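You operate a simulated robot arm through the tools that you are given. There is no shell and no other tool. Be economical: measure what you need, move in short steps, check, and stop when the job is done.

You run a simulated robot arm. Do the job below in one go: nothing can be reset, and whatever is moved stays where it is left.

## Task
Fetch the yellow sponge from the front of the lamp bench and set it on the bare end of the camp bed. Then open the mirror door, fetch the red lint brush from the top of the long table and set it on the shelf 3 of the mirror cupboard, then shut the door. Then take the green case and leave it on the big white cold pack. Then take the pink cube lamp on the top of the sideboard and put it away on the work end of the timber table. Then put one of the green carabiner packs from the till end of the counter on the bare end of the camp bed. Then take the purple cube lamp and put it on the far end of the window bench. Then take the blue case on the top of the kitchen counter and put it away on the side table shelf. Keep to this order. Set down upright: green case, pink cube lamp, green carabiner pack, purple cube lamp, blue case.
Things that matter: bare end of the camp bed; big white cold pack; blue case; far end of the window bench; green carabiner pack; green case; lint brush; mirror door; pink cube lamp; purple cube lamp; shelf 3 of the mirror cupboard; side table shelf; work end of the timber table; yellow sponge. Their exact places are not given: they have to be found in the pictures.

Only the result counts: the job must be done as asked and must still hold three seconds after the hand-in. Knocking over, shifting, dropping, spilling or breaking anything else fails it.

## Robot
A 6-joint arm with a fingered hand on a trunk, on a base that drives. Base frame: it is fixed to the floor where the robot stands at the start and does not move with it; the origin is under the middle of the robot, x ahead of it, y to its left, z up. Readings come in mm, degrees, newtons and seconds.
With the tool pointing down near the work surface it reaches from about 140 to 360 mm from the robot's upright axis, wherever it stands. Its first joint turns from -166.0 to 166.0 degrees. Places, roughly: bare end of the camp bed [-1200, -600, 500]; big white cold pack [-3750, -4250, 750]; blue case [-5000, 5000, 1000]; far end of the window bench [-6500, 3100, 800]; green carabiner pack [-4500, -250, 1000]; green case [-500, -4250, 250]; lint brush [1500, 750, 1000]; mirror door [3600, 500, 1100]; pink cube lamp [-3500, -4250, 750]; purple cube lamp [-4750, -250, 1000]; shelf 3 of the mirror cupboard [3800, 500, 1200]; side table shelf [-900, -4300, 200]; work end of the timber table [-3000, 3800, 800]; yellow sponge (6x8x5 cm) [500, 0, 900]. Payload 2.3 kg.
The tool frame sits at the grasp point between the pads (the TCP): z along the fingers, y along the line on which they close. The tips reach 22 mm beyond it. Largest opening 112 mm; the body of the gripper starts 60 mm behind the TCP. The gripper is a hand of 3 fingers: y runs from the thumb to the fingers, the wrist lies at [0, 0, -218] in the tool frame.
Orientation is that of the tool frame in the base frame, as a unit quaternion [x, y, z, w]. With the fingers straight down and closing along the base's y, the tool's x points along the base's -x, its y along +y and its z along -z.

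## Interface
- The arm moves only by the tool move_arm. Its argument "steps" is a list of rows, each a list of 6 numbers: the shift along the tool's x, y, z in mm, then the turn, a rotation vector about the tool's x, y, z in degrees. In form: [[tx, ty, tz, wx, wy, wz], ...]. A call has 1 to 10 rows; each row is the pose to reach, as a shift and turn from the pose commanded when the call began, along the tool's axes at that moment. Rows are played at 5 a second. More than 50 mm and 8.6 degrees between two rows, and nothing of the call is played. A pose out of reach is approached as far as the arm can. The call stops where the force on the tool passes 40 N (or 10 N more than at its start, if that is more) or the arm is blocked; 0.2 s more then pass. In this call time passes only in rows, and 0.2 s behind the last. The reply holds the time, the measured pose of the TCP, the force on the tool along the base axes, the opening and the grip force, in the units named above and with some noise, with the torque about the TCP (base axes, N m) and any sound that the robot's microphone picked up.
- Cameras (640 x 400 px; columns grow to the right, rows downward): "scene" is now at [10.2, 112.8, 1590.9]; the picture's right is [-0.34, -0.94, 0.00], its down [-0.75, 0.27, -0.61] and it looks along [0.57, -0.21, -0.79] (base axes); focal length 283 px, centre (320, 200). "wrist" rides on the gripper at [66, 3, -80] in the tool frame; the picture's right is [-0.05, 1.00, 0.00], its down [-0.77, -0.04, -0.64] and it looks along [-0.64, -0.03, 0.77] (tool axes); focal length 275 px, centre (320, 200).
- camera(camera): a new picture of that camera. It takes no simulated time.
- lift_body(by): slides the trunk up (or, below 0, down) by that many mm; the arm and the scene camera ride with it, the base frame stays. It gives what a move gives, with no picture.
- base_move(legs): drives the robot by 1 to 6 legs, each [ahead, left, turn to the left] in mm, mm and degrees, along the robot's own axes; the way and the turn of a leg run together, so that a leg with both is an arc; at most 1500 mm and 180 degrees a leg. The arm and the cameras ride along, it lands a little off, and it stops where it bumps. It gives what a move gives.
- finger_targets(finger1, finger2, thumb_bend): sets how far each is bent, from 0 (flat) to 100 (curled in); at 30 the hand is open as for a grip, at 70 the pads meet at the TCP. One left out holds its place. A second passes; each finger stops where it meets its share of the squeeze, and holds until it gets a number again. It is the only way to open and close the hand. It gives what a move gives, with no picture; readings hold the bend of each and the force on the fingers (four entries, about 0 where the hand has none), thumb and palm.
- aim_head(pan, tilt): turns the head with the scene camera to pan (to the left, within 155 degrees either way) and tilt (down, from -29 to 69), counted from straight ahead of the robot. It gives what a move gives.
- locate(camera, pixels): for up to 12 pixels [column, row] of the newest picture of that camera ("zoom" is the newest enlarged one), the place [x, y, z] in the base frame of the surface seen there, good to about 3 mm. It takes no simulated time.
- zoom(camera, box): a new picture of the part [left, top, right, bottom] of that camera's present view, enlarged. It takes no simulated time.
- job_done(): hands the job in; it is judged then, once.

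Go step by step. Measure first, check grasps and placings, and put right what went wrong. The budget is 322 turns and 206 pictures, counting those below and the enlarged ones. Unless the task says otherwise, let go and move clear before handing in, and close with one line.

The tools are called after "Request:" by a JSON object that holds its "name" and its "arguments". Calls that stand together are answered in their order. move_arm: Moves the arm, as the interface text tells. Its arguments: {"type":"object","properties":{"steps":{"type":"array"}},"required":["steps"]} The other tools are called the same way: lift_body (by) slides the trunk up or down; finger_targets (finger1, finger2, thumb_bend) moves the fingers one by one; base_move (legs) drives the base; aim_head (pan, tilt) turns the head that bears the scene camera; camera (camera) takes a picture; locate (camera, pixels) gives the place of the surface under pixels of a picture; zoom (camera, box) takes an enlarged picture of a part of a camera's view; job_done () hands the job in.

At the start:

```text
t: 0.0
position: [275.3, -88.9, 1125.8]
ee_rot: [0.0, 1.0, 0.0, 0.0]
force: [0.3, 0.5, 0.0]
wrist_torque: [0.02, -0.03, 0.01]
grip_width: 112.0
grasp_force: 0.0
shape: jaw
bend: [30.0, 30.0, 30.0]
finger forces: [0.0, 0.0, 0.1, 0.0, 0.1, 0.0]
trunk travel left (down, up): [-525.0, 65.0]
robot x, y, heading: [0.6, -0.7, 0.2]
head pan, tilt: [-19.9, 52.4]
```

scene: 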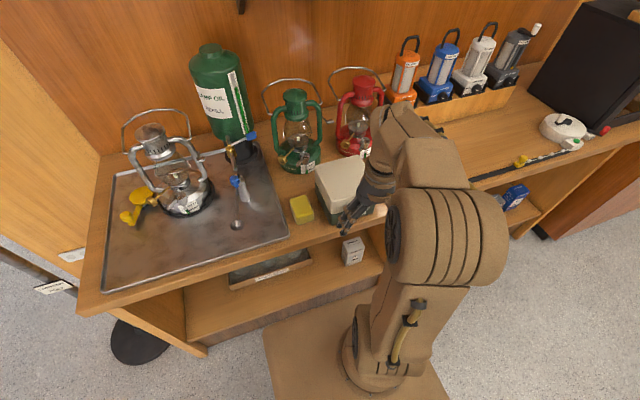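
wrist: 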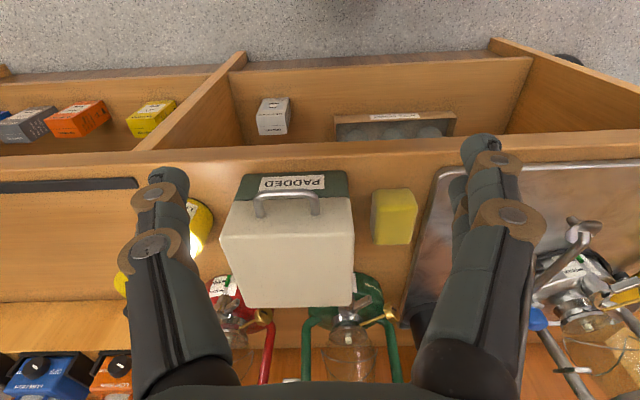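

The yellow sponge shows at scene (301,209) and wrist (393,215), beside a white padded box. I measure it and its surroundings.

Request:
{"name": "locate", "arguments": {"camera": "scene", "pixels": [[299, 203], [303, 217], [292, 200], [308, 200], [298, 221], [312, 217], [330, 180], [285, 237], [320, 230]]}}

Request:
{"name": "locate", "arguments": {"camera": "wrist", "pixels": [[393, 205], [376, 200], [412, 200], [376, 240], [410, 240], [375, 192], [412, 192], [350, 230], [290, 230], [432, 240]]}}

Request:
{"name": "zoom", "arguments": {"camera": "scene", "box": [220, 120, 420, 245]}}

```text
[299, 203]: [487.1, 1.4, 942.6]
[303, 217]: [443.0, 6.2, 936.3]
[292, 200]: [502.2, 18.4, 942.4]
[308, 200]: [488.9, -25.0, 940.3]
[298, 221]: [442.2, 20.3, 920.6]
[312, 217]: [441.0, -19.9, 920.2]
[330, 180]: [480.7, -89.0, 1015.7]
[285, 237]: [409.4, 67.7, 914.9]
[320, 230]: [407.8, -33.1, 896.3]
```

```text
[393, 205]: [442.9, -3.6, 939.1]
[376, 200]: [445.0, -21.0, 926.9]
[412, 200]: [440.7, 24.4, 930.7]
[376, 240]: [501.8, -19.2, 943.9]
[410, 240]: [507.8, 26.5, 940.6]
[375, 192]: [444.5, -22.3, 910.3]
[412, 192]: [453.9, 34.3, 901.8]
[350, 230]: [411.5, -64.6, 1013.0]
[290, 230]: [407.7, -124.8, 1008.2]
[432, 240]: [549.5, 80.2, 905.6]
```

```text
3.20 times, centred on (320, 182) of scene
```

zoom: 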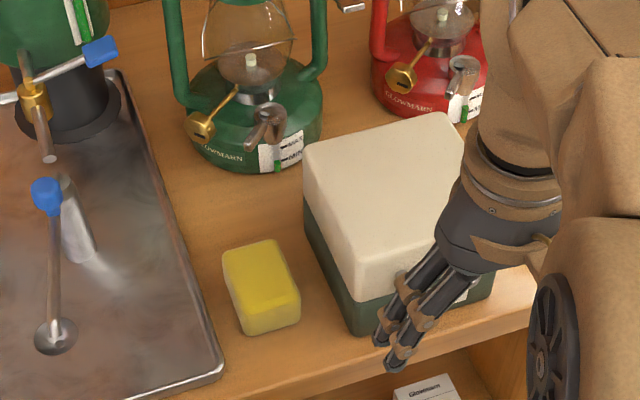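

The sponge spans about x 441–507, y −23–26, z 896–943, with the padded box 35 mm to its right, so I'll close along x. I check the base plate's front edge and what stands under the bench before driving nearer.

Request:
{"name": "locate", "arguments": {"camera": "scene", "pixels": [[266, 332], [300, 318], [340, 303], [280, 395], [205, 352], [250, 325], [330, 292], [130, 345], [350, 250], [110, 305], [270, 270]]}}

Request:
{"name": "aim_head", "arguments": {"pan": 90, "tilt": 30}}

Request:
{"name": "camera", "arguments": {"camera": "scene"}}

Request:
{"name": "aim_head", "arguments": {"pan": 150, "tilt": 25}}

Request:
{"name": "camera", "arguments": {"camera": "scene"}}

Request:
{"name": "aim_head", "arguments": {"pan": -150, "tilt": 25}}

Request:
{"name": "camera", "arguments": {"camera": "scene"}}

Request:
{"name": "aim_head", "arguments": {"pan": -80, "tilt": 25}}

Request:
{"name": "camera", "arguments": {"camera": "scene"}}

```text
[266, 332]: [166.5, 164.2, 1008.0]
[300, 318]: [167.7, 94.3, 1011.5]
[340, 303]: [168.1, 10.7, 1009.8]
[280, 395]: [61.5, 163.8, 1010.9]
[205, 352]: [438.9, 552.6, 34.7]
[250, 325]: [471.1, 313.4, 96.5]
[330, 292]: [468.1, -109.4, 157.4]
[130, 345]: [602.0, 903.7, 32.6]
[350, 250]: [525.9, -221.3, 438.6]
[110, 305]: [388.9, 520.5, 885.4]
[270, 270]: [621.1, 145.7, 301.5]
```

```text
t: 1.9
position: [275.1, -89.7, 1125.8]
ee_rot: [0.0, 1.0, 0.0, 0.0]
force: [-0.6, -0.1, -0.8]
wrist_torque: [-0.01, 0.02, 0.01]
grip_width: 112.2
grasp_force: 0.1
shape: jaw
bend: [30.0, 30.0, 30.0]
finger forces: [0.0, 0.0, 0.0, 0.1, 0.0, 0.0]
trunk travel left (down, up): [-525.0, 65.0]
robot x, y, heading: [0.4, 1.5, -0.0]
head pan, tilt: [90.0, 30.0]
```

```text
202 pictures are left
```

scene: 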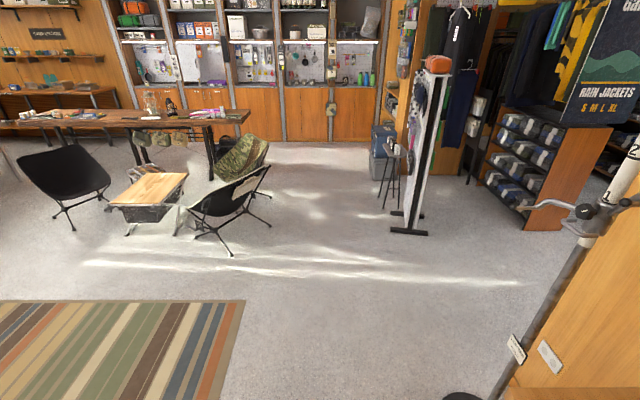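

```text
t: 3.2
position: [275.6, -89.9, 1126.5]
ee_rot: [0.001, 1.0, 0.001, 0.0]
force: [-0.4, -0.4, 0.1]
wrist_torque: [0.0, 0.0, -0.02]
grip_width: 111.9
grasp_force: 0.1
shape: jaw
bend: [30.0, 30.0, 30.0]
finger forces: [0.0, 0.0, 0.0, 0.1, 0.0, 0.1]
trunk travel left (down, up): [-525.0, 65.0]
robot x, y, heading: [0.2, -0.2, 0.1]
head pan, tilt: [150.0, 25.0]
```

```text
201 pictures are left
```

scene: 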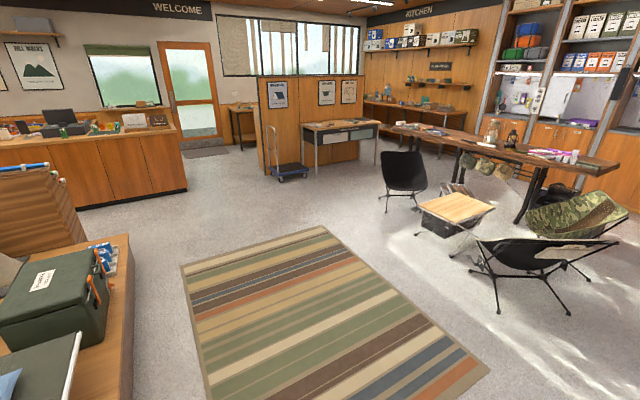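

```text
t: 7.3
position: [275.8, -89.7, 1126.1]
ee_rot: [0.001, 1.0, 0.0, -0.001]
force: [-0.4, -0.3, 0.1]
wrist_torque: [0.0, 0.01, 0.01]
grip_width: 111.8
grasp_force: 0.0
shape: jaw
bend: [30.0, 30.0, 30.0]
finger forces: [0.1, 0.0, 0.1, 0.0, 0.1, 0.0]
trunk travel left (down, up): [-525.0, 65.0]
robot x, y, heading: [3.3, -2.2, 0.1]
head pan, tilt: [-150.0, 25.0]
```

```text
200 pictures are left
```

scene: 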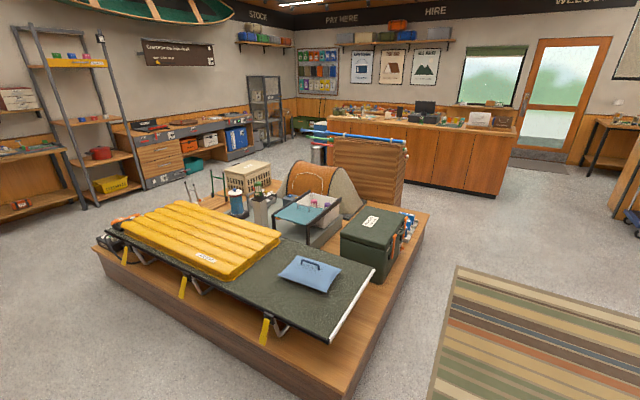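

```text
t: 8.7
position: [273.8, -89.9, 1125.7]
ee_rot: [0.0, 1.0, 0.0, 0.0]
force: [-0.6, -1.4, -0.4]
wrist_torque: [0.01, -0.01, -0.03]
grip_width: 111.8
grasp_force: 0.0
shape: jaw
bend: [30.0, 30.0, 30.0]
finger forces: [0.1, 0.0, 0.1, 0.1, 0.0, 0.1]
trunk travel left (down, up): [-525.0, 65.0]
robot x, y, heading: [3.6, -1.3, 0.1]
head pan, tilt: [-80.0, 25.0]
```

```text
199 pictures are left
```

scene: 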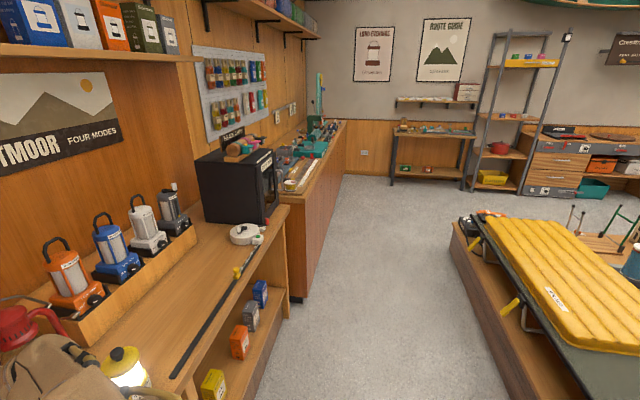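

The robot's top plate reaches only x≈167, so there's room to drive 170 mm closer to the bench (edge x≈408). Then I turn the tool 90° about its axis.

Request:
{"name": "base_move", "arguments": {"legs": [[170, 0, 0]]}}

Request:
{"name": "move_arm", "arguments": {"steps": [[0, 0, 0, 0, 0, 8.5], [0, 0, 0, 0, 0, 17], [0, 0, 0, 0, 0, 25.5], [0, 0, 0, 0, 0, 34], [0, 0, 0, 0, 0, 42.5], [0, 0, 0, 0, 0, 51], [0, 0, 0, 0, 0, 59.5], [0, 0, 0, 0, 0, 68], [0, 0, 0, 0, 0, 76.5], [0, 0, 0, 0, 0, 85]]}}

Request:
{"name": "move_arm", "arguments": {"steps": [[0, 0, 0, 0, 0, 5]]}}

```text
t: 10.1
position: [443.3, -89.6, 1126.0]
ee_rot: [-0.001, 1.0, 0.0, 0.0]
force: [0.2, -0.5, -0.6]
wrist_torque: [0.02, 0.0, -0.02]
grip_width: 111.9
grasp_force: 0.2
shape: jaw
bend: [30.0, 30.0, 30.0]
finger forces: [0.0, 0.1, 0.0, 0.0, 0.0, 0.0]
trunk travel left (down, up): [-525.0, 65.0]
robot x, y, heading: [168.8, -1.4, -0.2]
head pan, tilt: [-80.0, 25.0]
```

```text
t: 12.3
position: [444.1, -88.5, 1124.6]
ee_rot: [0.676, 0.737, 0.0, 0.0]
force: [-0.9, 0.2, -0.1]
wrist_torque: [-0.01, 0.01, -0.01]
grip_width: 112.1
grasp_force: 0.1
shape: jaw
bend: [30.0, 30.0, 30.0]
finger forces: [0.1, 0.1, 0.0, 0.1, 0.1, 0.2]
trunk travel left (down, up): [-525.0, 65.0]
robot x, y, heading: [166.4, -2.5, 0.0]
head pan, tilt: [-80.0, 25.0]
```

```text
t: 12.7
position: [442.4, -89.1, 1125.5]
ee_rot: [0.707, 0.707, 0.0, -0.001]
force: [-0.5, -0.4, -0.3]
wrist_torque: [-0.02, 0.01, 0.01]
grip_width: 111.8
grasp_force: 0.0
shape: jaw
bend: [30.0, 30.0, 30.0]
finger forces: [0.1, 0.1, 0.0, 0.0, 0.1, 0.1]
trunk travel left (down, up): [-525.0, 65.0]
robot x, y, heading: [167.0, -0.9, -0.0]
head pan, tilt: [-80.0, 25.0]
```

The tool now closes along x. I move over the sponge (tool x +90, y +31) and look.

Request:
{"name": "move_arm", "arguments": {"steps": [[45, 15, 0, 0, 0, 0], [90, 31, 0, 0, 0, 0]]}}

Request:
{"name": "camera", "arguments": {"camera": "wrist"}}

```text
t: 13.3
position: [473.8, 3.2, 1125.3]
ee_rot: [0.707, 0.707, 0.0, -0.001]
force: [1.1, 0.2, 1.0]
wrist_torque: [-0.03, 0.02, -0.01]
grip_width: 111.8
grasp_force: 0.0
shape: jaw
bend: [30.0, 30.0, 30.0]
finger forces: [0.0, 0.0, 0.0, 0.0, 0.1, 0.0]
trunk travel left (down, up): [-525.0, 65.0]
robot x, y, heading: [168.0, -1.8, 0.3]
head pan, tilt: [-80.0, 25.0]
```

```text
198 pictures are left
```

wrist: 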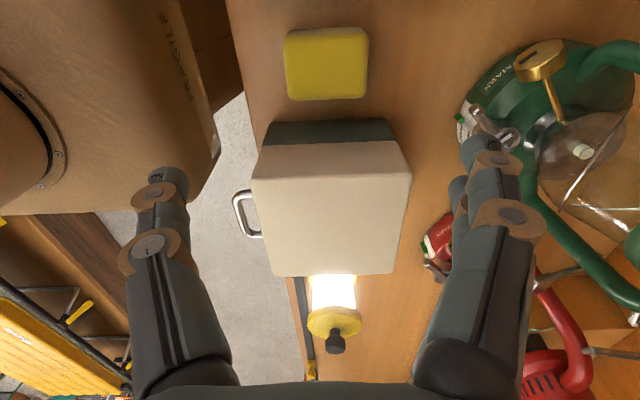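

The view fits: sponge at the top (327,62). I locate its edges and the green lantern's nearest parts.

Request:
{"name": "locate", "arguments": {"camera": "wrist", "pixels": [[286, 65], [367, 65], [327, 33], [327, 72], [327, 97], [270, 130], [390, 130], [330, 145], [475, 140], [460, 110], [478, 75], [600, 210]]}}

```text
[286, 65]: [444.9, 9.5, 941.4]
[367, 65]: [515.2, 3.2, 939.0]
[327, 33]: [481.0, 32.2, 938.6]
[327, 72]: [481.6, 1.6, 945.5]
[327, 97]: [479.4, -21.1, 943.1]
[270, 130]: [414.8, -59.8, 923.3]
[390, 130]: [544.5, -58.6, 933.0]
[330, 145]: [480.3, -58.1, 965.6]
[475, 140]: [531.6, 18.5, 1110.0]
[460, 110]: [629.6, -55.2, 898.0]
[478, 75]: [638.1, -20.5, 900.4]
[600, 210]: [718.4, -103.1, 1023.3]
```

Sponge centre is about (481,4). I shift 6 mm, lower the trunk 150, then finish with the arm.

Request:
{"name": "move_arm", "arguments": {"steps": [[2, 7, 0, 0, 0, 0]]}}

Request:
{"name": "lift_body", "arguments": {"by": -150}}

Request:
{"name": "camera", "arguments": {"camera": "wrist"}}

```text
t: 13.7
position: [481.3, 4.8, 1124.4]
ee_rot: [0.706, 0.708, 0.0, 0.0]
force: [-0.1, -0.5, 0.8]
wrist_torque: [0.0, 0.0, -0.01]
grip_width: 111.9
grasp_force: 0.0
shape: jaw
bend: [30.0, 30.0, 30.0]
finger forces: [0.0, 0.1, 0.1, 0.0, 0.0, 0.0]
trunk travel left (down, up): [-525.0, 65.0]
robot x, y, heading: [167.4, 0.4, 0.1]
head pan, tilt: [-80.0, 25.0]
```

```text
t: 15.5
position: [480.6, 2.9, 976.3]
ee_rot: [0.707, 0.707, 0.0, 0.0]
force: [0.1, 0.5, 0.4]
wrist_torque: [-0.04, 0.0, -0.01]
grip_width: 112.0
grasp_force: 0.1
shape: jaw
bend: [30.0, 30.0, 30.0]
finger forces: [0.0, 0.1, 0.0, 0.0, 0.0, 0.0]
trunk travel left (down, up): [-375.0, 215.0]
robot x, y, heading: [170.7, -0.1, 0.2]
head pan, tilt: [-80.0, 25.0]
```

```text
197 pictures are left
```

wrist: 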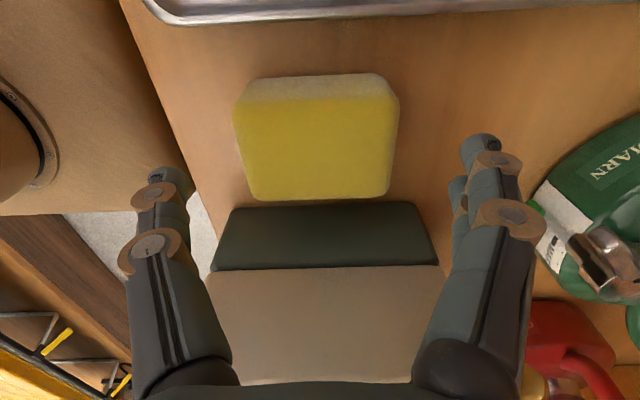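

The sponge lies centred between the fingers. I descend 54 mm and close.

Request:
{"name": "move_arm", "arguments": {"steps": [[0, 0, 27, 0, 0, 0], [0, 0, 53, 0, 0, 0]]}}

Request:
{"name": "finger_targets", "arguments": {"finger1": 52, "finger2": 52, "thumb_bend": 52}}

Request:
{"name": "camera", "arguments": {"camera": "wrist"}}

```text
t: 16.1
position: [482.6, 2.2, 922.8]
ee_rot: [0.706, 0.708, 0.0, 0.001]
force: [0.1, -0.4, 2.4]
wrist_torque: [-0.02, 0.01, 0.0]
grip_width: 111.9
grasp_force: 0.1
shape: jaw
bend: [30.0, 30.0, 30.0]
finger forces: [0.4, 0.5, 0.0, 0.0, 1.2, 0.1]
trunk travel left (down, up): [-375.0, 215.0]
robot x, y, heading: [170.7, -1.7, -0.1]
head pan, tilt: [-80.0, 25.0]
```

```text
t: 16.6
position: [482.5, 2.6, 924.4]
ee_rot: [0.707, 0.708, 0.005, 0.005]
force: [1.9, -0.7, 42.9]
wrist_torque: [0.0, -0.04, -0.03]
grip_width: 82.9
grasp_force: 21.9
shape: fingers
bend: [45.0, 44.0, 46.0]
finger forces: [11.3, 11.2, 0.0, 0.0, 21.3, 0.0]
trunk travel left (down, up): [-375.0, 215.0]
robot x, y, heading: [171.4, -1.9, 0.0]
head pan, tilt: [-80.0, 25.0]
stopped: the force on the tool passed its limit at 41 N (the readings are from after the stop); the commanded pose is now the measured one
```

```text
196 pictures are left
```

wrist: 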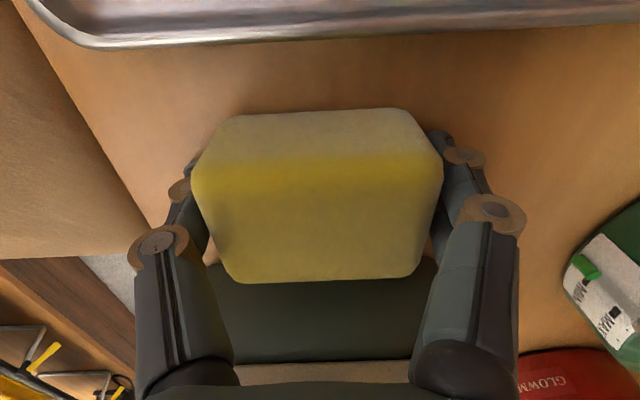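

The fingertips pressed on the bench (42.9 N up) as they curled; the grip is already 22 N. I raise 5 mm and check.

Request:
{"name": "move_arm", "arguments": {"steps": [[0, 0, -6, 0, 0, 0]]}}

Request:
{"name": "finger_targets", "arguments": {"finger1": 52, "finger2": 52, "thumb_bend": 52}}

```text
t: 17.1
position: [483.0, 3.0, 925.9]
ee_rot: [0.706, 0.708, 0.001, 0.001]
force: [0.3, -0.3, -1.3]
wrist_torque: [-0.02, -0.01, 0.01]
grip_width: 71.4
grasp_force: 9.1
shape: fingers
bend: [46.0, 46.0, 48.0]
finger forces: [4.8, 4.7, 0.0, 0.0, 9.8, 0.0]
trunk travel left (down, up): [-375.0, 215.0]
robot x, y, heading: [167.9, 1.0, -0.1]
head pan, tilt: [-80.0, 25.0]
```

```text
t: 18.1
position: [483.0, 2.6, 926.8]
ee_rot: [0.706, 0.708, 0.001, 0.002]
force: [0.0, -0.8, 0.4]
wrist_torque: [-0.02, 0.02, -0.01]
grip_width: 71.2
grasp_force: 10.9
shape: fingers
bend: [46.0, 46.0, 48.0]
finger forces: [5.2, 5.2, 0.0, 0.1, 10.5, 0.0]
trunk travel left (down, up): [-375.0, 215.0]
robot x, y, heading: [163.8, 3.1, 0.3]
head pan, tilt: [-80.0, 25.0]
```

Gripped at 71 mm with about 10 N. I lift with the trunk and look.

Request:
{"name": "lift_body", "arguments": {"by": 200}}

Request:
{"name": "camera", "arguments": {"camera": "wrist"}}

Request:
{"name": "aim_head", "arguments": {"pan": -155, "tilt": 40}}

Request:
{"name": "camera", "arguments": {"camera": "scene"}}

```text
t: 20.2
position: [483.1, 2.2, 1127.7]
ee_rot: [0.706, 0.708, 0.003, 0.002]
force: [1.1, -0.3, -0.6]
wrist_torque: [0.01, -0.03, 0.0]
grip_width: 70.9
grasp_force: 10.3
shape: fingers
bend: [46.0, 46.0, 48.0]
finger forces: [5.2, 5.2, 0.1, 0.0, 10.5, 0.0]
trunk travel left (down, up): [-575.0, 15.0]
robot x, y, heading: [166.4, 0.2, 0.2]
head pan, tilt: [-80.0, 25.0]
```

```text
195 pictures are left
```

wrist: 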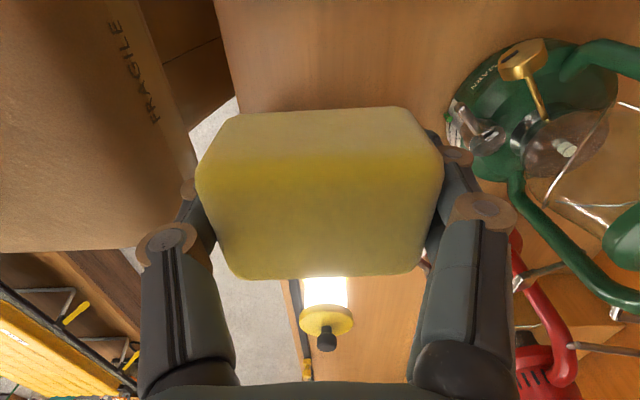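

```text
t: 21.7
position: [483.6, 2.8, 1127.6]
ee_rot: [0.707, 0.708, 0.002, 0.002]
force: [-0.5, 0.3, -1.0]
wrist_torque: [0.02, 0.01, 0.0]
grip_width: 71.5
grasp_force: 10.7
shape: fingers
bend: [46.0, 46.0, 48.0]
finger forces: [5.2, 5.3, 0.1, 0.0, 10.4, 0.0]
trunk travel left (down, up): [-575.0, 15.0]
robot x, y, heading: [168.1, -5.6, 0.3]
head pan, tilt: [-154.7, 40.0]
```

```text
194 pictures are left
```

scene: 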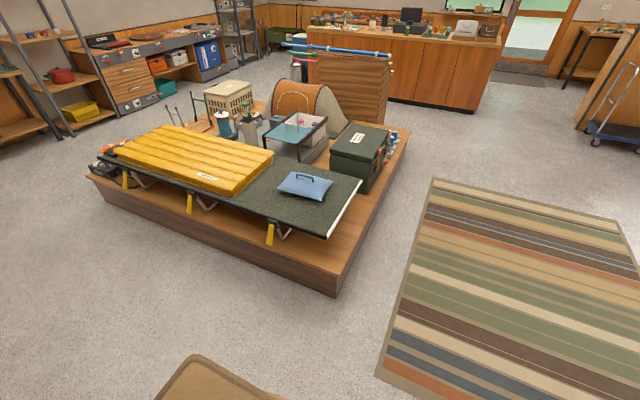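

Sponge held. Now I measure the camp bed's bare end, the pillow and the platform's edges.

Request:
{"name": "locate", "arguments": {"camera": "scene", "pixels": [[335, 280], [400, 160], [340, 298], [95, 178], [330, 235], [360, 180], [280, 188], [330, 182], [318, 199], [340, 200], [310, 215], [270, 200]]}}

Request:
{"name": "zoom", "arguments": {"camera": "scene", "box": [220, 110, 420, 300]}}

Request:
{"name": "locate", "arguments": {"camera": "scene", "pixels": [[430, 180], [380, 365], [200, 360], [265, 235], [345, 190], [300, 215], [215, 190], [380, 185], [395, 145]]}}

```text
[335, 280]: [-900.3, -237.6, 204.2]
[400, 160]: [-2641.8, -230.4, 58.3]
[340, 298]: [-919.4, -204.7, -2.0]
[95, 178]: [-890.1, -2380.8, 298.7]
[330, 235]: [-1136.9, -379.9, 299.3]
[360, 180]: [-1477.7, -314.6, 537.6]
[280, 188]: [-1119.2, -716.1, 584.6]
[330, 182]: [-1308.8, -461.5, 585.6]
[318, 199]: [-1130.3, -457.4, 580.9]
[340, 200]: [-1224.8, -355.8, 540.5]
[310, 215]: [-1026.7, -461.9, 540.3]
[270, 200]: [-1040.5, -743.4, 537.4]
```

```text
2.11 times, centred on (320, 205) of scene
```

zoom: 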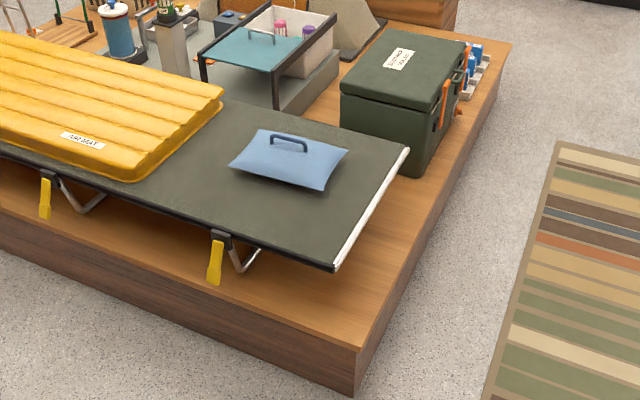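

```text
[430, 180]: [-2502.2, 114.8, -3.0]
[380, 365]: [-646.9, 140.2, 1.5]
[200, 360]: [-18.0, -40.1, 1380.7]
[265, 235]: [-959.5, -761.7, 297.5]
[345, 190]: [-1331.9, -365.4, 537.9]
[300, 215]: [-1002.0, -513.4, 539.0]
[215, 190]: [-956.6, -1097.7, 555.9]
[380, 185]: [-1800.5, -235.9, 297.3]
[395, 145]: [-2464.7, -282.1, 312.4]
```

The platform's front is at x≈−900 (z 300), the cot top at z≈539, its end at y≈−340, the pillow from y −460 to −720 behind x≈−1110. I back off, turn round and approach the bed from its front.

Request:
{"name": "base_move", "arguments": {"legs": [[-400, 0, 0], [0, 0, 180], [0, 450, 0], [300, 0, 0]]}}

Request:
{"name": "aim_head", "arguments": {"pan": 20, "tilt": 55}}

Request:
{"name": "camera", "arguments": {"camera": "scene"}}

```text
t: 35.5
position: [-846.1, -458.4, 1127.4]
ee_rot: [0.711, -0.704, -0.002, 0.002]
force: [-0.2, 0.6, -0.2]
wrist_torque: [0.01, 0.02, 0.01]
grip_width: 70.5
grasp_force: 9.7
shape: fingers
bend: [46.0, 46.0, 48.0]
finger forces: [4.7, 4.8, 0.0, 0.0, 9.7, 0.0]
trunk travel left (down, up): [-575.0, 15.0]
robot x, y, heading: [-528.3, -455.4, -179.2]
head pan, tilt: [-154.7, 40.0]
```

```text
t: 38.2
position: [-845.3, -458.1, 1127.9]
ee_rot: [0.712, -0.702, -0.001, 0.002]
force: [0.1, -0.5, -0.1]
wrist_torque: [0.01, -0.02, 0.01]
grip_width: 70.6
grasp_force: 9.7
shape: fingers
bend: [46.0, 46.0, 48.0]
finger forces: [4.8, 4.8, 0.1, 0.0, 9.7, 0.0]
trunk travel left (down, up): [-575.0, 15.0]
robot x, y, heading: [-527.3, -450.1, -179.5]
head pan, tilt: [20.0, 55.0]
```

```text
192 pictures are left
```

scene: 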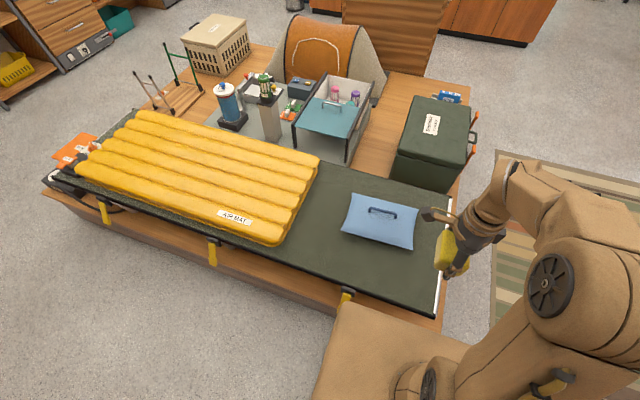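

I measure the bare strip in this closer view.

Request:
{"name": "locate", "arguments": {"camera": "scene", "pixels": [[340, 233], [411, 249], [350, 197], [430, 315], [300, 270], [335, 287], [430, 280], [447, 200], [320, 180], [380, 270], [435, 325], [340, 305]]}}

```text
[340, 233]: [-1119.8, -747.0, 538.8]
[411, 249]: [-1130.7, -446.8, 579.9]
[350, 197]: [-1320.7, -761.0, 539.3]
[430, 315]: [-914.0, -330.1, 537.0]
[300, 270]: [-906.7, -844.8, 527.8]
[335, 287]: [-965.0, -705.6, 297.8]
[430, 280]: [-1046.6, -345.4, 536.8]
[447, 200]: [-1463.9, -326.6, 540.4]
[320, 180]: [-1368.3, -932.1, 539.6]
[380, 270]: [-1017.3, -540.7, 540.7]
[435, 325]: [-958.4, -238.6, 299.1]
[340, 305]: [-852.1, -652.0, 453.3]
```

Cot runs x −910 to −1480, and a yellow lever sticks out near (−852,−652). I drive 150 mm closer and plan to set the sponge near (−1012,−515).

Request:
{"name": "base_move", "arguments": {"legs": [[150, 0, 0]]}}

Request:
{"name": "lift_body", "arguments": {"by": -430}}

Request:
{"name": "move_arm", "arguments": {"steps": [[30, 8, 0, 0, 0, 0], [60, 16, 0, 0, 0, 0]]}}

Request:
{"name": "camera", "arguments": {"camera": "scene"}}

```text
t: 39.5
position: [-993.9, -461.4, 1128.4]
ee_rot: [0.712, -0.702, -0.002, 0.002]
force: [1.1, -0.5, 0.2]
wrist_torque: [-0.01, -0.03, 0.0]
grip_width: 70.5
grasp_force: 9.5
shape: fingers
bend: [46.0, 46.0, 48.0]
finger forces: [4.7, 4.8, 0.0, 0.1, 9.7, 0.1]
trunk travel left (down, up): [-575.0, 15.0]
robot x, y, heading: [-681.4, -455.2, -179.1]
head pan, tilt: [20.0, 55.0]
```

```text
refused: -430 is not a number from -400 to 400
```

```text
t: 40.1
position: [-1011.3, -521.2, 1127.7]
ee_rot: [0.711, -0.703, -0.002, 0.002]
force: [-0.5, -0.7, -0.2]
wrist_torque: [0.04, -0.03, 0.03]
grip_width: 70.9
grasp_force: 10.6
shape: fingers
bend: [46.0, 46.0, 48.0]
finger forces: [4.8, 4.8, 0.1, 0.1, 9.7, 0.0]
trunk travel left (down, up): [-575.0, 15.0]
robot x, y, heading: [-678.1, -454.4, -179.3]
head pan, tilt: [20.0, 55.0]
```

```text
191 pictures are left
```

scene: 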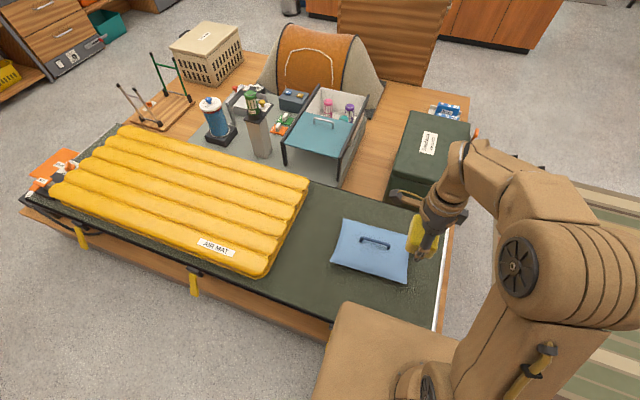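

Request:
{"name": "lift_body", "arguments": {"by": -400}}

Request:
{"name": "move_arm", "arguments": {"steps": [[0, 0, 45, 0, 0, 0], [0, 0, 90, 0, 0, 0], [0, 0, 120, 0, 0, 0]]}}

Request:
{"name": "camera", "arguments": {"camera": "wrist"}}

Request:
{"name": "camera", "arguments": {"camera": "scene"}}

```text
t: 44.0
position: [-1010.9, -519.9, 728.0]
ee_rot: [0.712, -0.702, -0.002, 0.002]
force: [0.1, -0.2, -0.2]
wrist_torque: [0.0, 0.0, -0.01]
grip_width: 70.8
grasp_force: 9.5
shape: fingers
bend: [46.0, 46.0, 48.0]
finger forces: [4.9, 4.8, 0.1, 0.0, 9.6, 0.0]
trunk travel left (down, up): [-175.0, 415.0]
robot x, y, heading: [-678.3, -454.0, -179.4]
head pan, tilt: [20.0, 55.0]
```

```text
t: 44.8
position: [-1010.9, -520.1, 609.4]
ee_rot: [0.711, -0.703, -0.002, 0.002]
force: [-0.8, -0.3, -1.2]
wrist_torque: [-0.01, 0.01, 0.01]
grip_width: 70.4
grasp_force: 9.5
shape: fingers
bend: [46.0, 46.0, 48.0]
finger forces: [4.7, 4.6, 0.0, 0.0, 9.5, 0.0]
trunk travel left (down, up): [-175.0, 415.0]
robot x, y, heading: [-678.8, -452.5, -179.3]
head pan, tilt: [20.0, 55.0]
```

```text
190 pictures are left
```

wrist: 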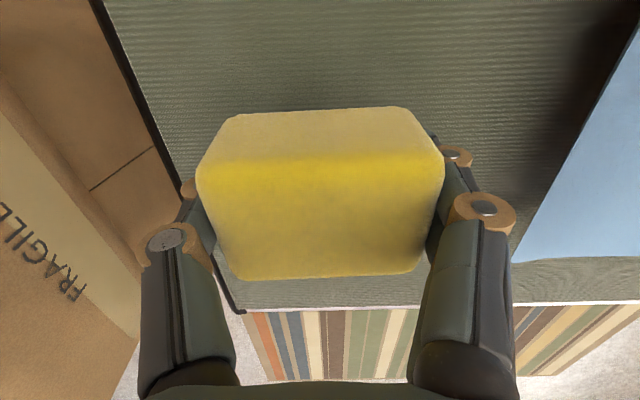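

```text
189 pictures are left
```

scene: 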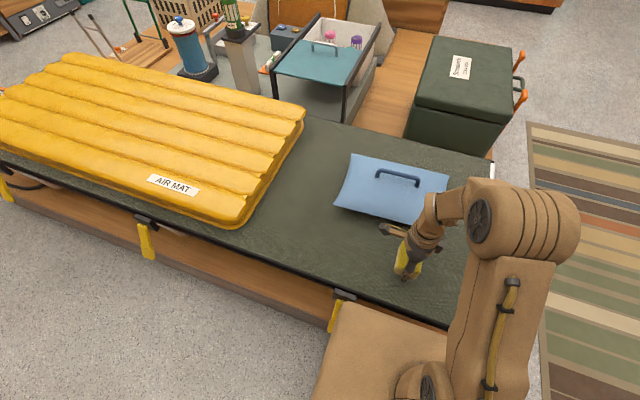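

The strip is clear below the sponge. I descend until contact.

Request:
{"name": "move_arm", "arguments": {"steps": [[0, 0, 25, 0, 0, 0], [0, 0, 31, 0, 0, 0], [0, 0, 36, 0, 0, 0]]}}

```text
t: 45.6
position: [-1011.1, -520.2, 572.7]
ee_rot: [0.712, -0.703, -0.002, 0.002]
force: [-0.2, 0.8, -1.3]
wrist_torque: [-0.02, 0.02, 0.01]
grip_width: 70.3
grasp_force: 9.1
shape: fingers
bend: [46.0, 46.0, 48.0]
finger forces: [4.6, 4.7, 0.0, 0.0, 9.3, 0.0]
trunk travel left (down, up): [-175.0, 415.0]
robot x, y, heading: [-678.0, -459.0, -179.5]
head pan, tilt: [20.0, 55.0]
```

Request:
{"name": "move_arm", "arguments": {"steps": [[0, 0, 3, 0, 0, 0], [0, 0, 5, 0, 0, 0]]}}

```text
t: 46.2
position: [-1011.7, -520.0, 567.7]
ee_rot: [0.712, -0.702, -0.002, 0.001]
force: [-0.7, 0.2, -0.1]
wrist_torque: [-0.01, -0.01, 0.01]
grip_width: 70.6
grasp_force: 9.7
shape: fingers
bend: [46.0, 46.0, 48.0]
finger forces: [4.7, 4.8, 0.0, 0.0, 9.6, 0.0]
trunk travel left (down, up): [-175.0, 415.0]
robot x, y, heading: [-679.3, -454.4, -179.0]
head pan, tilt: [20.0, 55.0]
```

The sponge should be within a millimetre or two of the cot; I open the hand and rise.

Request:
{"name": "finger_targets", "arguments": {"finger1": 30, "finger2": 30, "thumb_bend": 30}}

Request:
{"name": "move_arm", "arguments": {"steps": [[0, 0, -40, 0, 0, 0], [0, 0, -80, 0, 0, 0], [0, 0, -120, 0, 0, 0]]}}

Request:
{"name": "camera", "arguments": {"camera": "scene"}}

```text
t: 47.2
position: [-1011.6, -520.4, 567.3]
ee_rot: [0.712, -0.702, -0.001, 0.002]
force: [0.2, -0.9, 0.3]
wrist_torque: [0.02, 0.02, -0.01]
grip_width: 110.8
grasp_force: 0.2
shape: fingers
bend: [30.0, 30.0, 30.0]
finger forces: [0.1, 0.1, 0.0, 0.0, 0.1, 0.0]
trunk travel left (down, up): [-175.0, 415.0]
robot x, y, heading: [-674.7, -456.5, -179.3]
head pan, tilt: [20.0, 55.0]
```

```text
t: 48.0
position: [-1012.2, -517.6, 687.4]
ee_rot: [0.712, -0.702, -0.002, 0.002]
force: [0.1, -0.1, 0.2]
wrist_torque: [-0.03, -0.03, 0.03]
grip_width: 111.3
grasp_force: 0.1
shape: fingers
bend: [30.0, 30.0, 30.0]
finger forces: [0.0, 0.0, 0.0, 0.0, 0.1, 0.1]
trunk travel left (down, up): [-175.0, 415.0]
robot x, y, heading: [-676.5, -455.4, -179.2]
head pan, tilt: [20.0, 55.0]
```

```text
188 pictures are left
```

scene: 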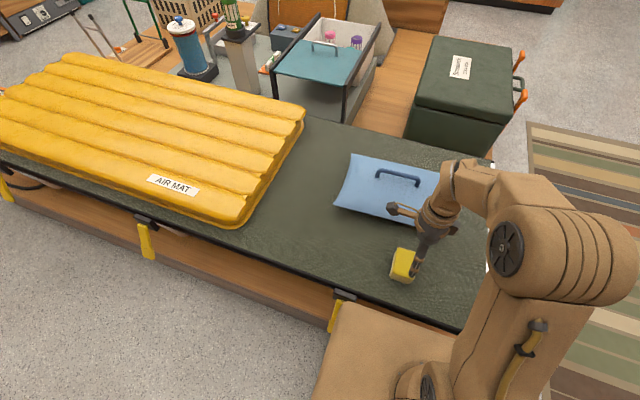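

The sponge rests on the cot at (402,265), job one done. I lift the trunk, back off and drive to the left to find the mirror cupboard.

Request:
{"name": "lift_body", "arguments": {"by": 400}}

Request:
{"name": "base_move", "arguments": {"legs": [[-400, 0, 0], [0, 0, -91], [1450, 0, 0], [0, 0, -90]]}}

Request:
{"name": "aim_head", "arguments": {"pan": 0, "tilt": 20}}

Request:
{"name": "camera", "arguments": {"camera": "scene"}}

Request:
{"name": "aim_head", "arguments": {"pan": 55, "tilt": 20}}

Request:
{"name": "camera", "arguments": {"camera": "scene"}}

```text
t: 51.8
position: [-1013.4, -518.2, 1087.1]
ee_rot: [0.712, -0.702, -0.002, 0.001]
force: [-0.2, -0.4, 0.1]
wrist_torque: [0.02, -0.01, 0.0]
grip_width: 111.2
grasp_force: 0.0
shape: fingers
bend: [30.0, 30.0, 30.0]
finger forces: [0.0, 0.0, 0.0, 0.0, 0.0, 0.0]
trunk travel left (down, up): [-575.0, 15.0]
robot x, y, heading: [-680.7, -452.1, -179.2]
head pan, tilt: [20.0, 55.0]
```

```text
t: 68.8
position: [41.7, 1061.2, 1086.8]
ee_rot: [0.702, 0.712, 0.002, 0.003]
force: [-1.2, 0.1, 0.4]
wrist_torque: [0.0, -0.03, 0.0]
grip_width: 111.2
grasp_force: 0.2
shape: fingers
bend: [30.0, 30.0, 30.0]
finger forces: [0.1, 0.0, 0.0, 0.1, 0.0, 0.0]
trunk travel left (down, up): [-575.0, 15.0]
robot x, y, heading: [-292.0, 994.3, 0.9]
head pan, tilt: [20.0, 55.0]
```

```text
t: 69.8
position: [42.0, 1059.8, 1086.0]
ee_rot: [0.703, 0.712, 0.002, 0.002]
force: [-0.2, -0.3, -0.4]
wrist_torque: [0.03, -0.01, 0.01]
grip_width: 111.4
grasp_force: 0.0
shape: fingers
bend: [30.0, 30.0, 30.0]
finger forces: [0.0, 0.1, 0.0, 0.1, 0.0, 0.1]
trunk travel left (down, up): [-575.0, 15.0]
robot x, y, heading: [-290.8, 994.9, 0.7]
head pan, tilt: [0.0, 20.0]
```

```text
187 pictures are left
```

scene: 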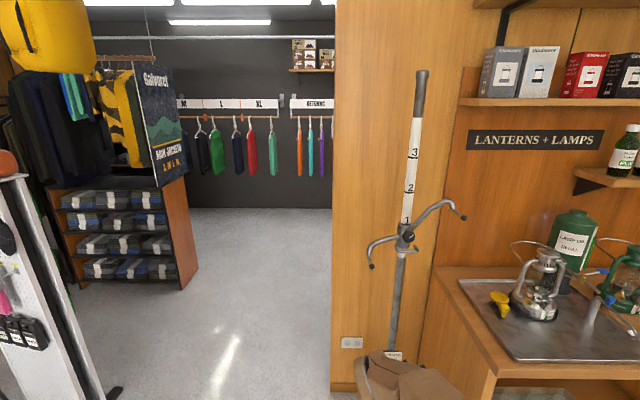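

```text
t: 71.0
position: [42.1, 1059.3, 1087.3]
ee_rot: [0.702, 0.712, 0.001, 0.002]
force: [0.4, -0.2, 0.1]
wrist_torque: [-0.02, 0.0, 0.0]
grip_width: 111.7
grasp_force: 0.2
shape: fingers
bend: [30.0, 30.0, 30.0]
finger forces: [0.0, 0.0, 0.1, 0.0, 0.0, 0.0]
trunk travel left (down, up): [-575.0, 15.0]
robot x, y, heading: [-291.9, 996.9, 0.8]
head pan, tilt: [55.0, 20.0]
```

```text
186 pictures are left
```

scene: 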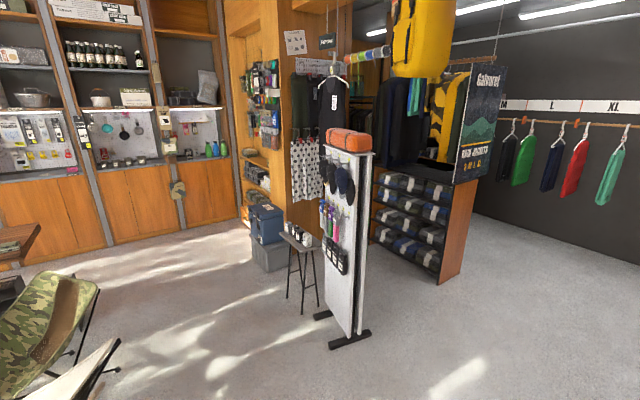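

There's a passage past the partition's end into the clothing room. I measure the partition end, the sock shelf and the pegboard stand.

Request:
{"name": "aim_head", "arguments": {"pan": 10, "tilt": 25}}

Request:
{"name": "camera", "arguments": {"camera": "scene"}}

```text
t: 72.1
position: [42.1, 1060.0, 1087.4]
ee_rot: [0.702, 0.713, 0.002, 0.002]
force: [-0.5, 0.1, -0.8]
wrist_torque: [-0.03, 0.0, 0.03]
grip_width: 111.4
grasp_force: 0.2
shape: fingers
bend: [30.0, 30.0, 30.0]
finger forces: [0.2, 0.0, 0.0, 0.1, 0.0, 0.1]
trunk travel left (down, up): [-575.0, 15.0]
robot x, y, heading: [-291.1, 1002.0, 0.8]
head pan, tilt: [10.0, 25.0]
```

```text
185 pictures are left
```

scene: 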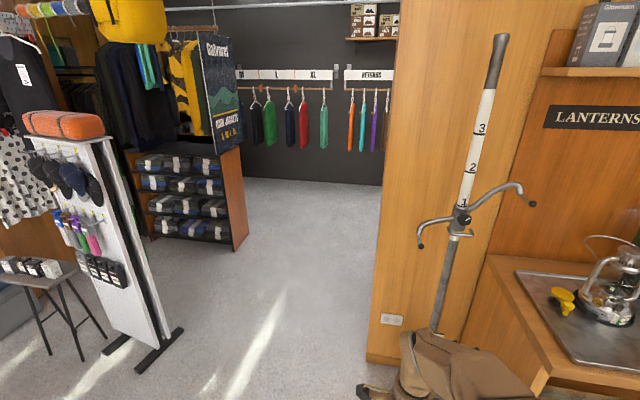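

Request:
{"name": "locate", "arguments": {"camera": "scene", "pixels": [[368, 360], [380, 200], [368, 300], [235, 250], [245, 240], [150, 370], [182, 330], [270, 178], [440, 330], [470, 200], [420, 245], [530, 205]]}}

```text
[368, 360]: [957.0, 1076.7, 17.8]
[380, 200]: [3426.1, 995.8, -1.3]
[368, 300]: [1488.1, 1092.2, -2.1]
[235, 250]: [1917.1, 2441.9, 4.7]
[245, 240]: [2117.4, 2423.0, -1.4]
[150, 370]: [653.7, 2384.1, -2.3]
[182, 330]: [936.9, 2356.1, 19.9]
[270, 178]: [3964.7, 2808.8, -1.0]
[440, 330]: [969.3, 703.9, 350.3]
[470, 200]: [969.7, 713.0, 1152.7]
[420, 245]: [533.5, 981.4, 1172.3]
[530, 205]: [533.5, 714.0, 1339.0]
```

The passage runs between y≈1100 and 2350. I drive through it and look around beyond the partition.

Request:
{"name": "base_move", "arguments": {"legs": [[0, 680, 0], [1500, 0, 0], [400, 0, 0]]}}

Request:
{"name": "aim_head", "arguments": {"pan": -75, "tilt": 25}}

Request:
{"name": "camera", "arguments": {"camera": "scene"}}

Request:
{"name": "aim_head", "arguments": {"pan": -15, "tilt": 20}}

Request:
{"name": "camera", "arguments": {"camera": "scene"}}

```text
t: 84.9
position: [1921.0, 1750.7, 1086.2]
ee_rot: [0.703, 0.711, 0.002, 0.002]
force: [-0.6, 0.5, 0.0]
wrist_torque: [-0.01, 0.03, 0.01]
grip_width: 111.6
grasp_force: 0.1
shape: fingers
bend: [30.0, 30.0, 30.0]
finger forces: [0.1, 0.1, 0.0, 0.0, 0.0, 0.0]
trunk travel left (down, up): [-575.0, 15.0]
robot x, y, heading: [1585.5, 1690.9, 1.3]
head pan, tilt: [10.0, 25.0]
```

```text
t: 86.5
position: [1920.9, 1751.0, 1086.9]
ee_rot: [0.703, 0.712, 0.002, 0.002]
force: [-0.8, -0.4, 0.2]
wrist_torque: [0.01, 0.03, 0.0]
grip_width: 111.5
grasp_force: 0.1
shape: fingers
bend: [30.0, 30.0, 30.0]
finger forces: [0.0, 0.0, 0.0, 0.0, 0.0, 0.0]
trunk travel left (down, up): [-575.0, 15.0]
robot x, y, heading: [1591.0, 1687.7, 0.8]
head pan, tilt: [-75.0, 25.0]
```

```text
184 pictures are left
```

scene: 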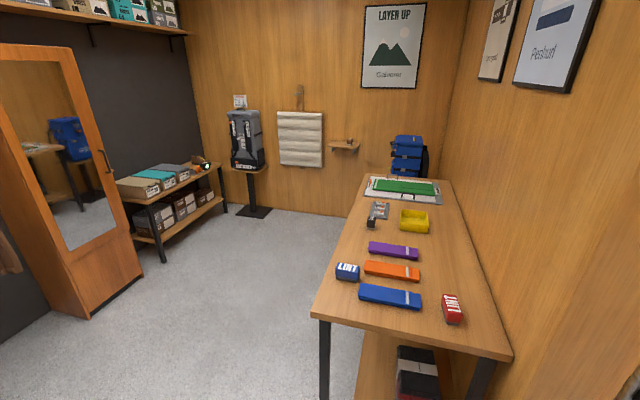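

```text
t: 87.8
position: [1921.4, 1751.4, 1086.2]
ee_rot: [0.703, 0.712, 0.001, 0.002]
force: [-0.4, 0.2, -0.6]
wrist_torque: [0.0, -0.01, -0.01]
grip_width: 111.5
grasp_force: 0.1
shape: fingers
bend: [30.0, 30.0, 30.0]
finger forces: [0.1, 0.0, 0.0, 0.0, 0.0, 0.1]
trunk travel left (down, up): [-575.0, 15.0]
robot x, y, heading: [1590.5, 1688.8, 0.7]
head pan, tilt: [-15.0, 20.0]
```

```text
183 pictures are left
```

scene: 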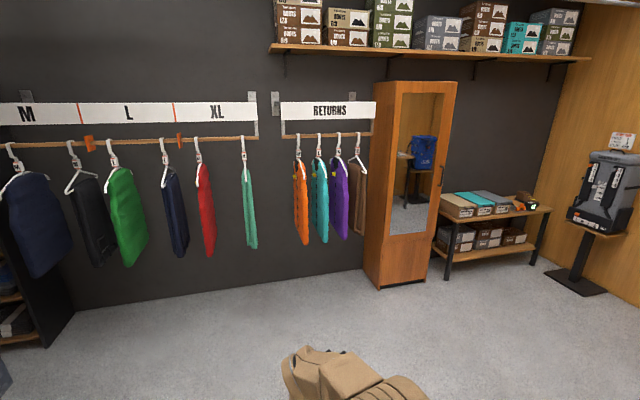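

The mirror cupboard is at (410,180) with a handle at (441,172), and the red lint brush at (452,309) of the former view. I zoom and measure the cupboard.

Request:
{"name": "zoom", "arguments": {"camera": "scene", "box": [350, 70, 478, 300]}}

Request:
{"name": "locate", "arguments": {"camera": "scene", "pixels": [[382, 285], [427, 279], [400, 85], [453, 83], [393, 180], [441, 165], [442, 185], [420, 225], [381, 240], [430, 250], [448, 270], [452, 150]]}}

```text
1.74 times, centred on (414, 185) of scene
```

zoom: 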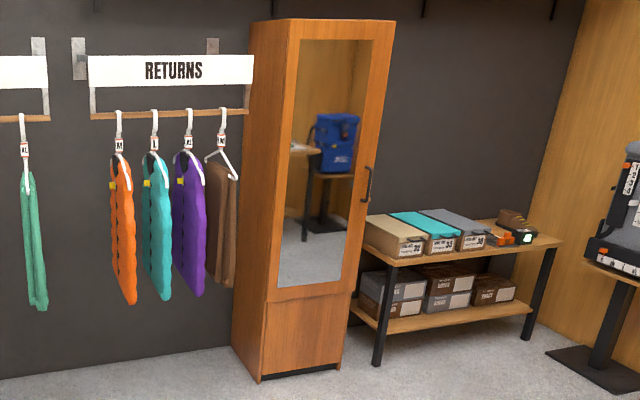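

```text
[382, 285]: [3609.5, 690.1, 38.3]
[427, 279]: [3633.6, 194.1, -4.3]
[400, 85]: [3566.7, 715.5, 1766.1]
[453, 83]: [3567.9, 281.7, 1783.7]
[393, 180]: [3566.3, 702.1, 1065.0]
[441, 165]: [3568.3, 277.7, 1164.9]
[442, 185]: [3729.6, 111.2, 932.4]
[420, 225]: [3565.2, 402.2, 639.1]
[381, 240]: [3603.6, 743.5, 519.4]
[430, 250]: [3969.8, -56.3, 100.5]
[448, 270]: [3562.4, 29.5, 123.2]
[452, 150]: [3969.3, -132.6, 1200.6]
```

The cupboard front is at x≈3567, y 250–745, hinged on the left (y≈745), handle near y≈277, z≈1040–1165. I drive in front of it.

Request:
{"name": "base_move", "arguments": {"legs": [[1200, 0, 0], [0, -1400, -1]]}}

Request:
{"name": "aim_head", "arguments": {"pan": 5, "tilt": 25}}

Request:
{"name": "camera", "arguments": {"camera": "scene"}}

Request:
{"name": "zoom", "arguments": {"camera": "scene", "box": [280, 160, 440, 260]}}

```text
t: 100.4
position: [3131.8, 370.3, 1086.5]
ee_rot: [0.704, 0.71, 0.001, 0.002]
force: [0.6, 0.9, 0.5]
wrist_torque: [0.01, -0.02, -0.02]
grip_width: 111.4
grasp_force: 0.0
shape: fingers
bend: [30.0, 30.0, 30.0]
finger forces: [0.1, 0.1, 0.0, 0.0, 0.1, 0.0]
trunk travel left (down, up): [-575.0, 15.0]
robot x, y, heading: [2796.0, 307.9, 0.6]
head pan, tilt: [-15.0, 20.0]
```

```text
t: 101.2
position: [3130.8, 369.8, 1087.3]
ee_rot: [0.705, 0.709, 0.002, 0.002]
force: [0.4, -0.7, 0.5]
wrist_torque: [0.0, -0.05, 0.0]
grip_width: 111.3
grasp_force: 0.1
shape: fingers
bend: [30.0, 30.0, 30.0]
finger forces: [0.0, 0.0, 0.0, 0.0, 0.0, 0.1]
trunk travel left (down, up): [-575.0, 15.0]
robot x, y, heading: [2795.7, 307.2, 0.4]
head pan, tilt: [5.0, 25.0]
```

```text
181 pictures are left
```

scene: 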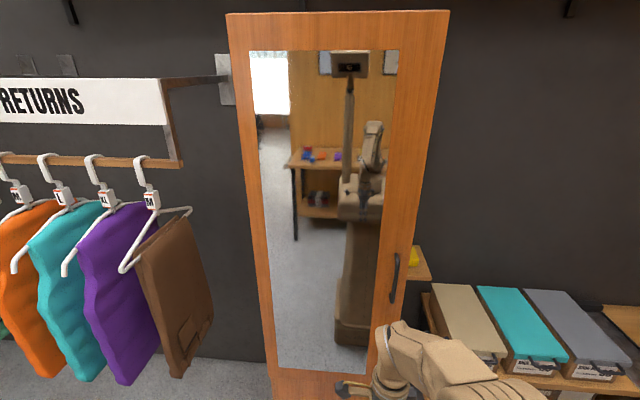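

```text
4.00 times, centred on (360, 210) of scene
```

zoom: 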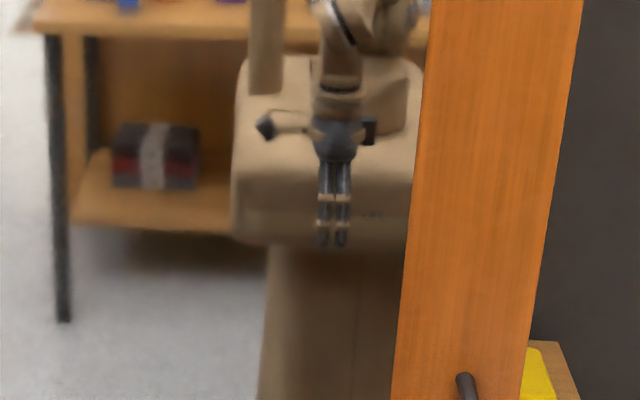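

The handle is visible at (394,278). I locate it.

Request:
{"name": "zoom", "arguments": {"camera": "scene", "box": [350, 230, 450, 330]}}

Request:
{"name": "locate", "arguments": {"camera": "scene", "pixels": [[397, 258], [396, 270], [395, 280], [392, 298], [406, 270], [385, 270], [440, 30], [410, 220], [240, 120], [262, 270], [425, 270]]}}

```text
4.00 times, centred on (400, 280) of scene
```

zoom: 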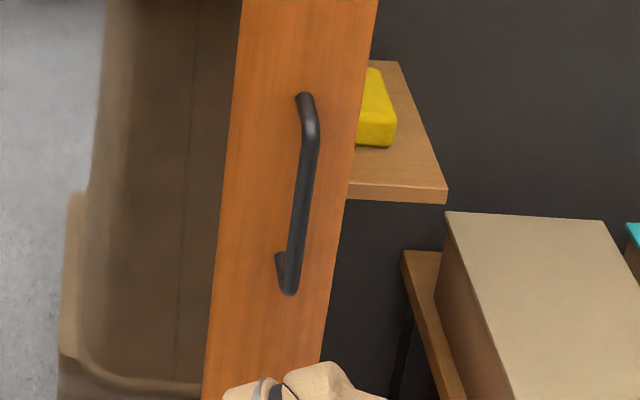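

```text
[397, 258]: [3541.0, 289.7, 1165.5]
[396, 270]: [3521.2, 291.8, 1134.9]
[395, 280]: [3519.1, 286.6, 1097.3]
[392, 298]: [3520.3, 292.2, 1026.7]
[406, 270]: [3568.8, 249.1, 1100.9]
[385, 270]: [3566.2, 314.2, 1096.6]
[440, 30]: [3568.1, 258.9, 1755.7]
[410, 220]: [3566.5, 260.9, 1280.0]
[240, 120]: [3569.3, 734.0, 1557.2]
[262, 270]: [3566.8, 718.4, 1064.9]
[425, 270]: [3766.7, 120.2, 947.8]
```

The handle bar stands at x≈3522, y≈290, z 1025–1165, with ~35 mm of space behind. I turn the tool back 90°, then tilt it to point ahead, pivoting about the wrist.

Request:
{"name": "move_arm", "arguments": {"steps": [[0, 0, 0, 0, 0, -8.5], [0, 0, 0, 0, 0, -17], [0, 0, 0, 0, 0, -25.5], [0, 0, 0, 0, 0, -34], [0, 0, 0, 0, 0, -42.5], [0, 0, 0, 0, 0, -51], [0, 0, 0, 0, 0, -59.5], [0, 0, 0, 0, 0, -68], [0, 0, 0, 0, 0, -76.5], [0, 0, 0, 0, 0, -85]]}}

Request:
{"name": "move_arm", "arguments": {"steps": [[0, 0, 0, 0, 0, -5]]}}

Request:
{"name": "move_arm", "arguments": {"steps": [[-32.2, 0, -2.4, 0, -8.5, 0], [-63.7, 0, -9.5, 0, -17, 0], [-93.8, 0, -21.2, 0, -25.5, 0], [-121.9, 0, -37.3, 0, -34, 0], [-147.3, 0, -57.3, 0, -42.5, 0], [-169.4, 0, -80.8, 0, -51, 0], [-187.8, 0, -107.4, 0, -59.5, 0], [-202.1, 0, -136.3, 0, -68, 0], [-212, 0, -167.1, 0, -76.5, 0], [-217.2, 0, -199, 0, -85, 0]]}}

Request:
{"name": "move_arm", "arguments": {"steps": [[-19, 0, 0, 0, -5, 0]]}}

```text
t: 103.4
position: [3131.7, 368.8, 1087.0]
ee_rot: [0.04, 0.999, 0.0, 0.002]
force: [-0.6, -0.3, -0.1]
wrist_torque: [-0.02, -0.01, -0.06]
grip_width: 111.2
grasp_force: 0.1
shape: fingers
bend: [30.0, 30.0, 30.0]
finger forces: [0.0, 0.0, 0.0, 0.1, 0.0, 0.0]
trunk travel left (down, up): [-575.0, 15.0]
robot x, y, heading: [2798.3, 309.5, 0.4]
head pan, tilt: [5.0, 25.0]
```

```text
t: 103.8
position: [3132.6, 370.9, 1087.7]
ee_rot: [-0.004, 1.0, 0.0, 0.003]
force: [1.0, -0.5, 0.8]
wrist_torque: [0.01, -0.01, -0.02]
grip_width: 111.4
grasp_force: 0.0
shape: fingers
bend: [30.0, 30.0, 30.0]
finger forces: [0.0, 0.0, 0.0, 0.1, 0.0, 0.0]
trunk travel left (down, up): [-575.0, 15.0]
robot x, y, heading: [2799.9, 309.8, 0.6]
head pan, tilt: [5.0, 25.0]
```

```text
t: 106.0
position: [3347.5, 387.4, 1299.9]
ee_rot: [0.0, 0.737, 0.0, 0.676]
force: [0.0, -0.2, -0.1]
wrist_torque: [0.0, 0.0, 0.0]
grip_width: 111.3
grasp_force: 0.0
shape: fingers
bend: [30.0, 30.0, 30.0]
finger forces: [0.0, 0.0, 0.0, 0.0, 0.0, 0.1]
out of reach, approached as far as the arm can: row 10
trunk travel left (down, up): [-575.0, 15.0]
robot x, y, heading: [2797.8, 309.8, 0.6]
head pan, tilt: [5.0, 25.0]
```

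```text
t: 106.4
position: [3350.7, 398.4, 1326.1]
ee_rot: [-0.001, 0.706, 0.0, 0.708]
force: [-0.2, -0.6, -0.4]
wrist_torque: [0.03, 0.02, 0.02]
grip_width: 111.2
grasp_force: 0.1
shape: fingers
bend: [30.0, 30.0, 30.0]
finger forces: [0.1, 0.0, 0.0, 0.0, 0.1, 0.0]
out of reach, approached as far as the arm can: row 1
trunk travel left (down, up): [-575.0, 15.0]
robot x, y, heading: [2796.1, 308.7, 0.5]
head pan, tilt: [5.0, 25.0]
```

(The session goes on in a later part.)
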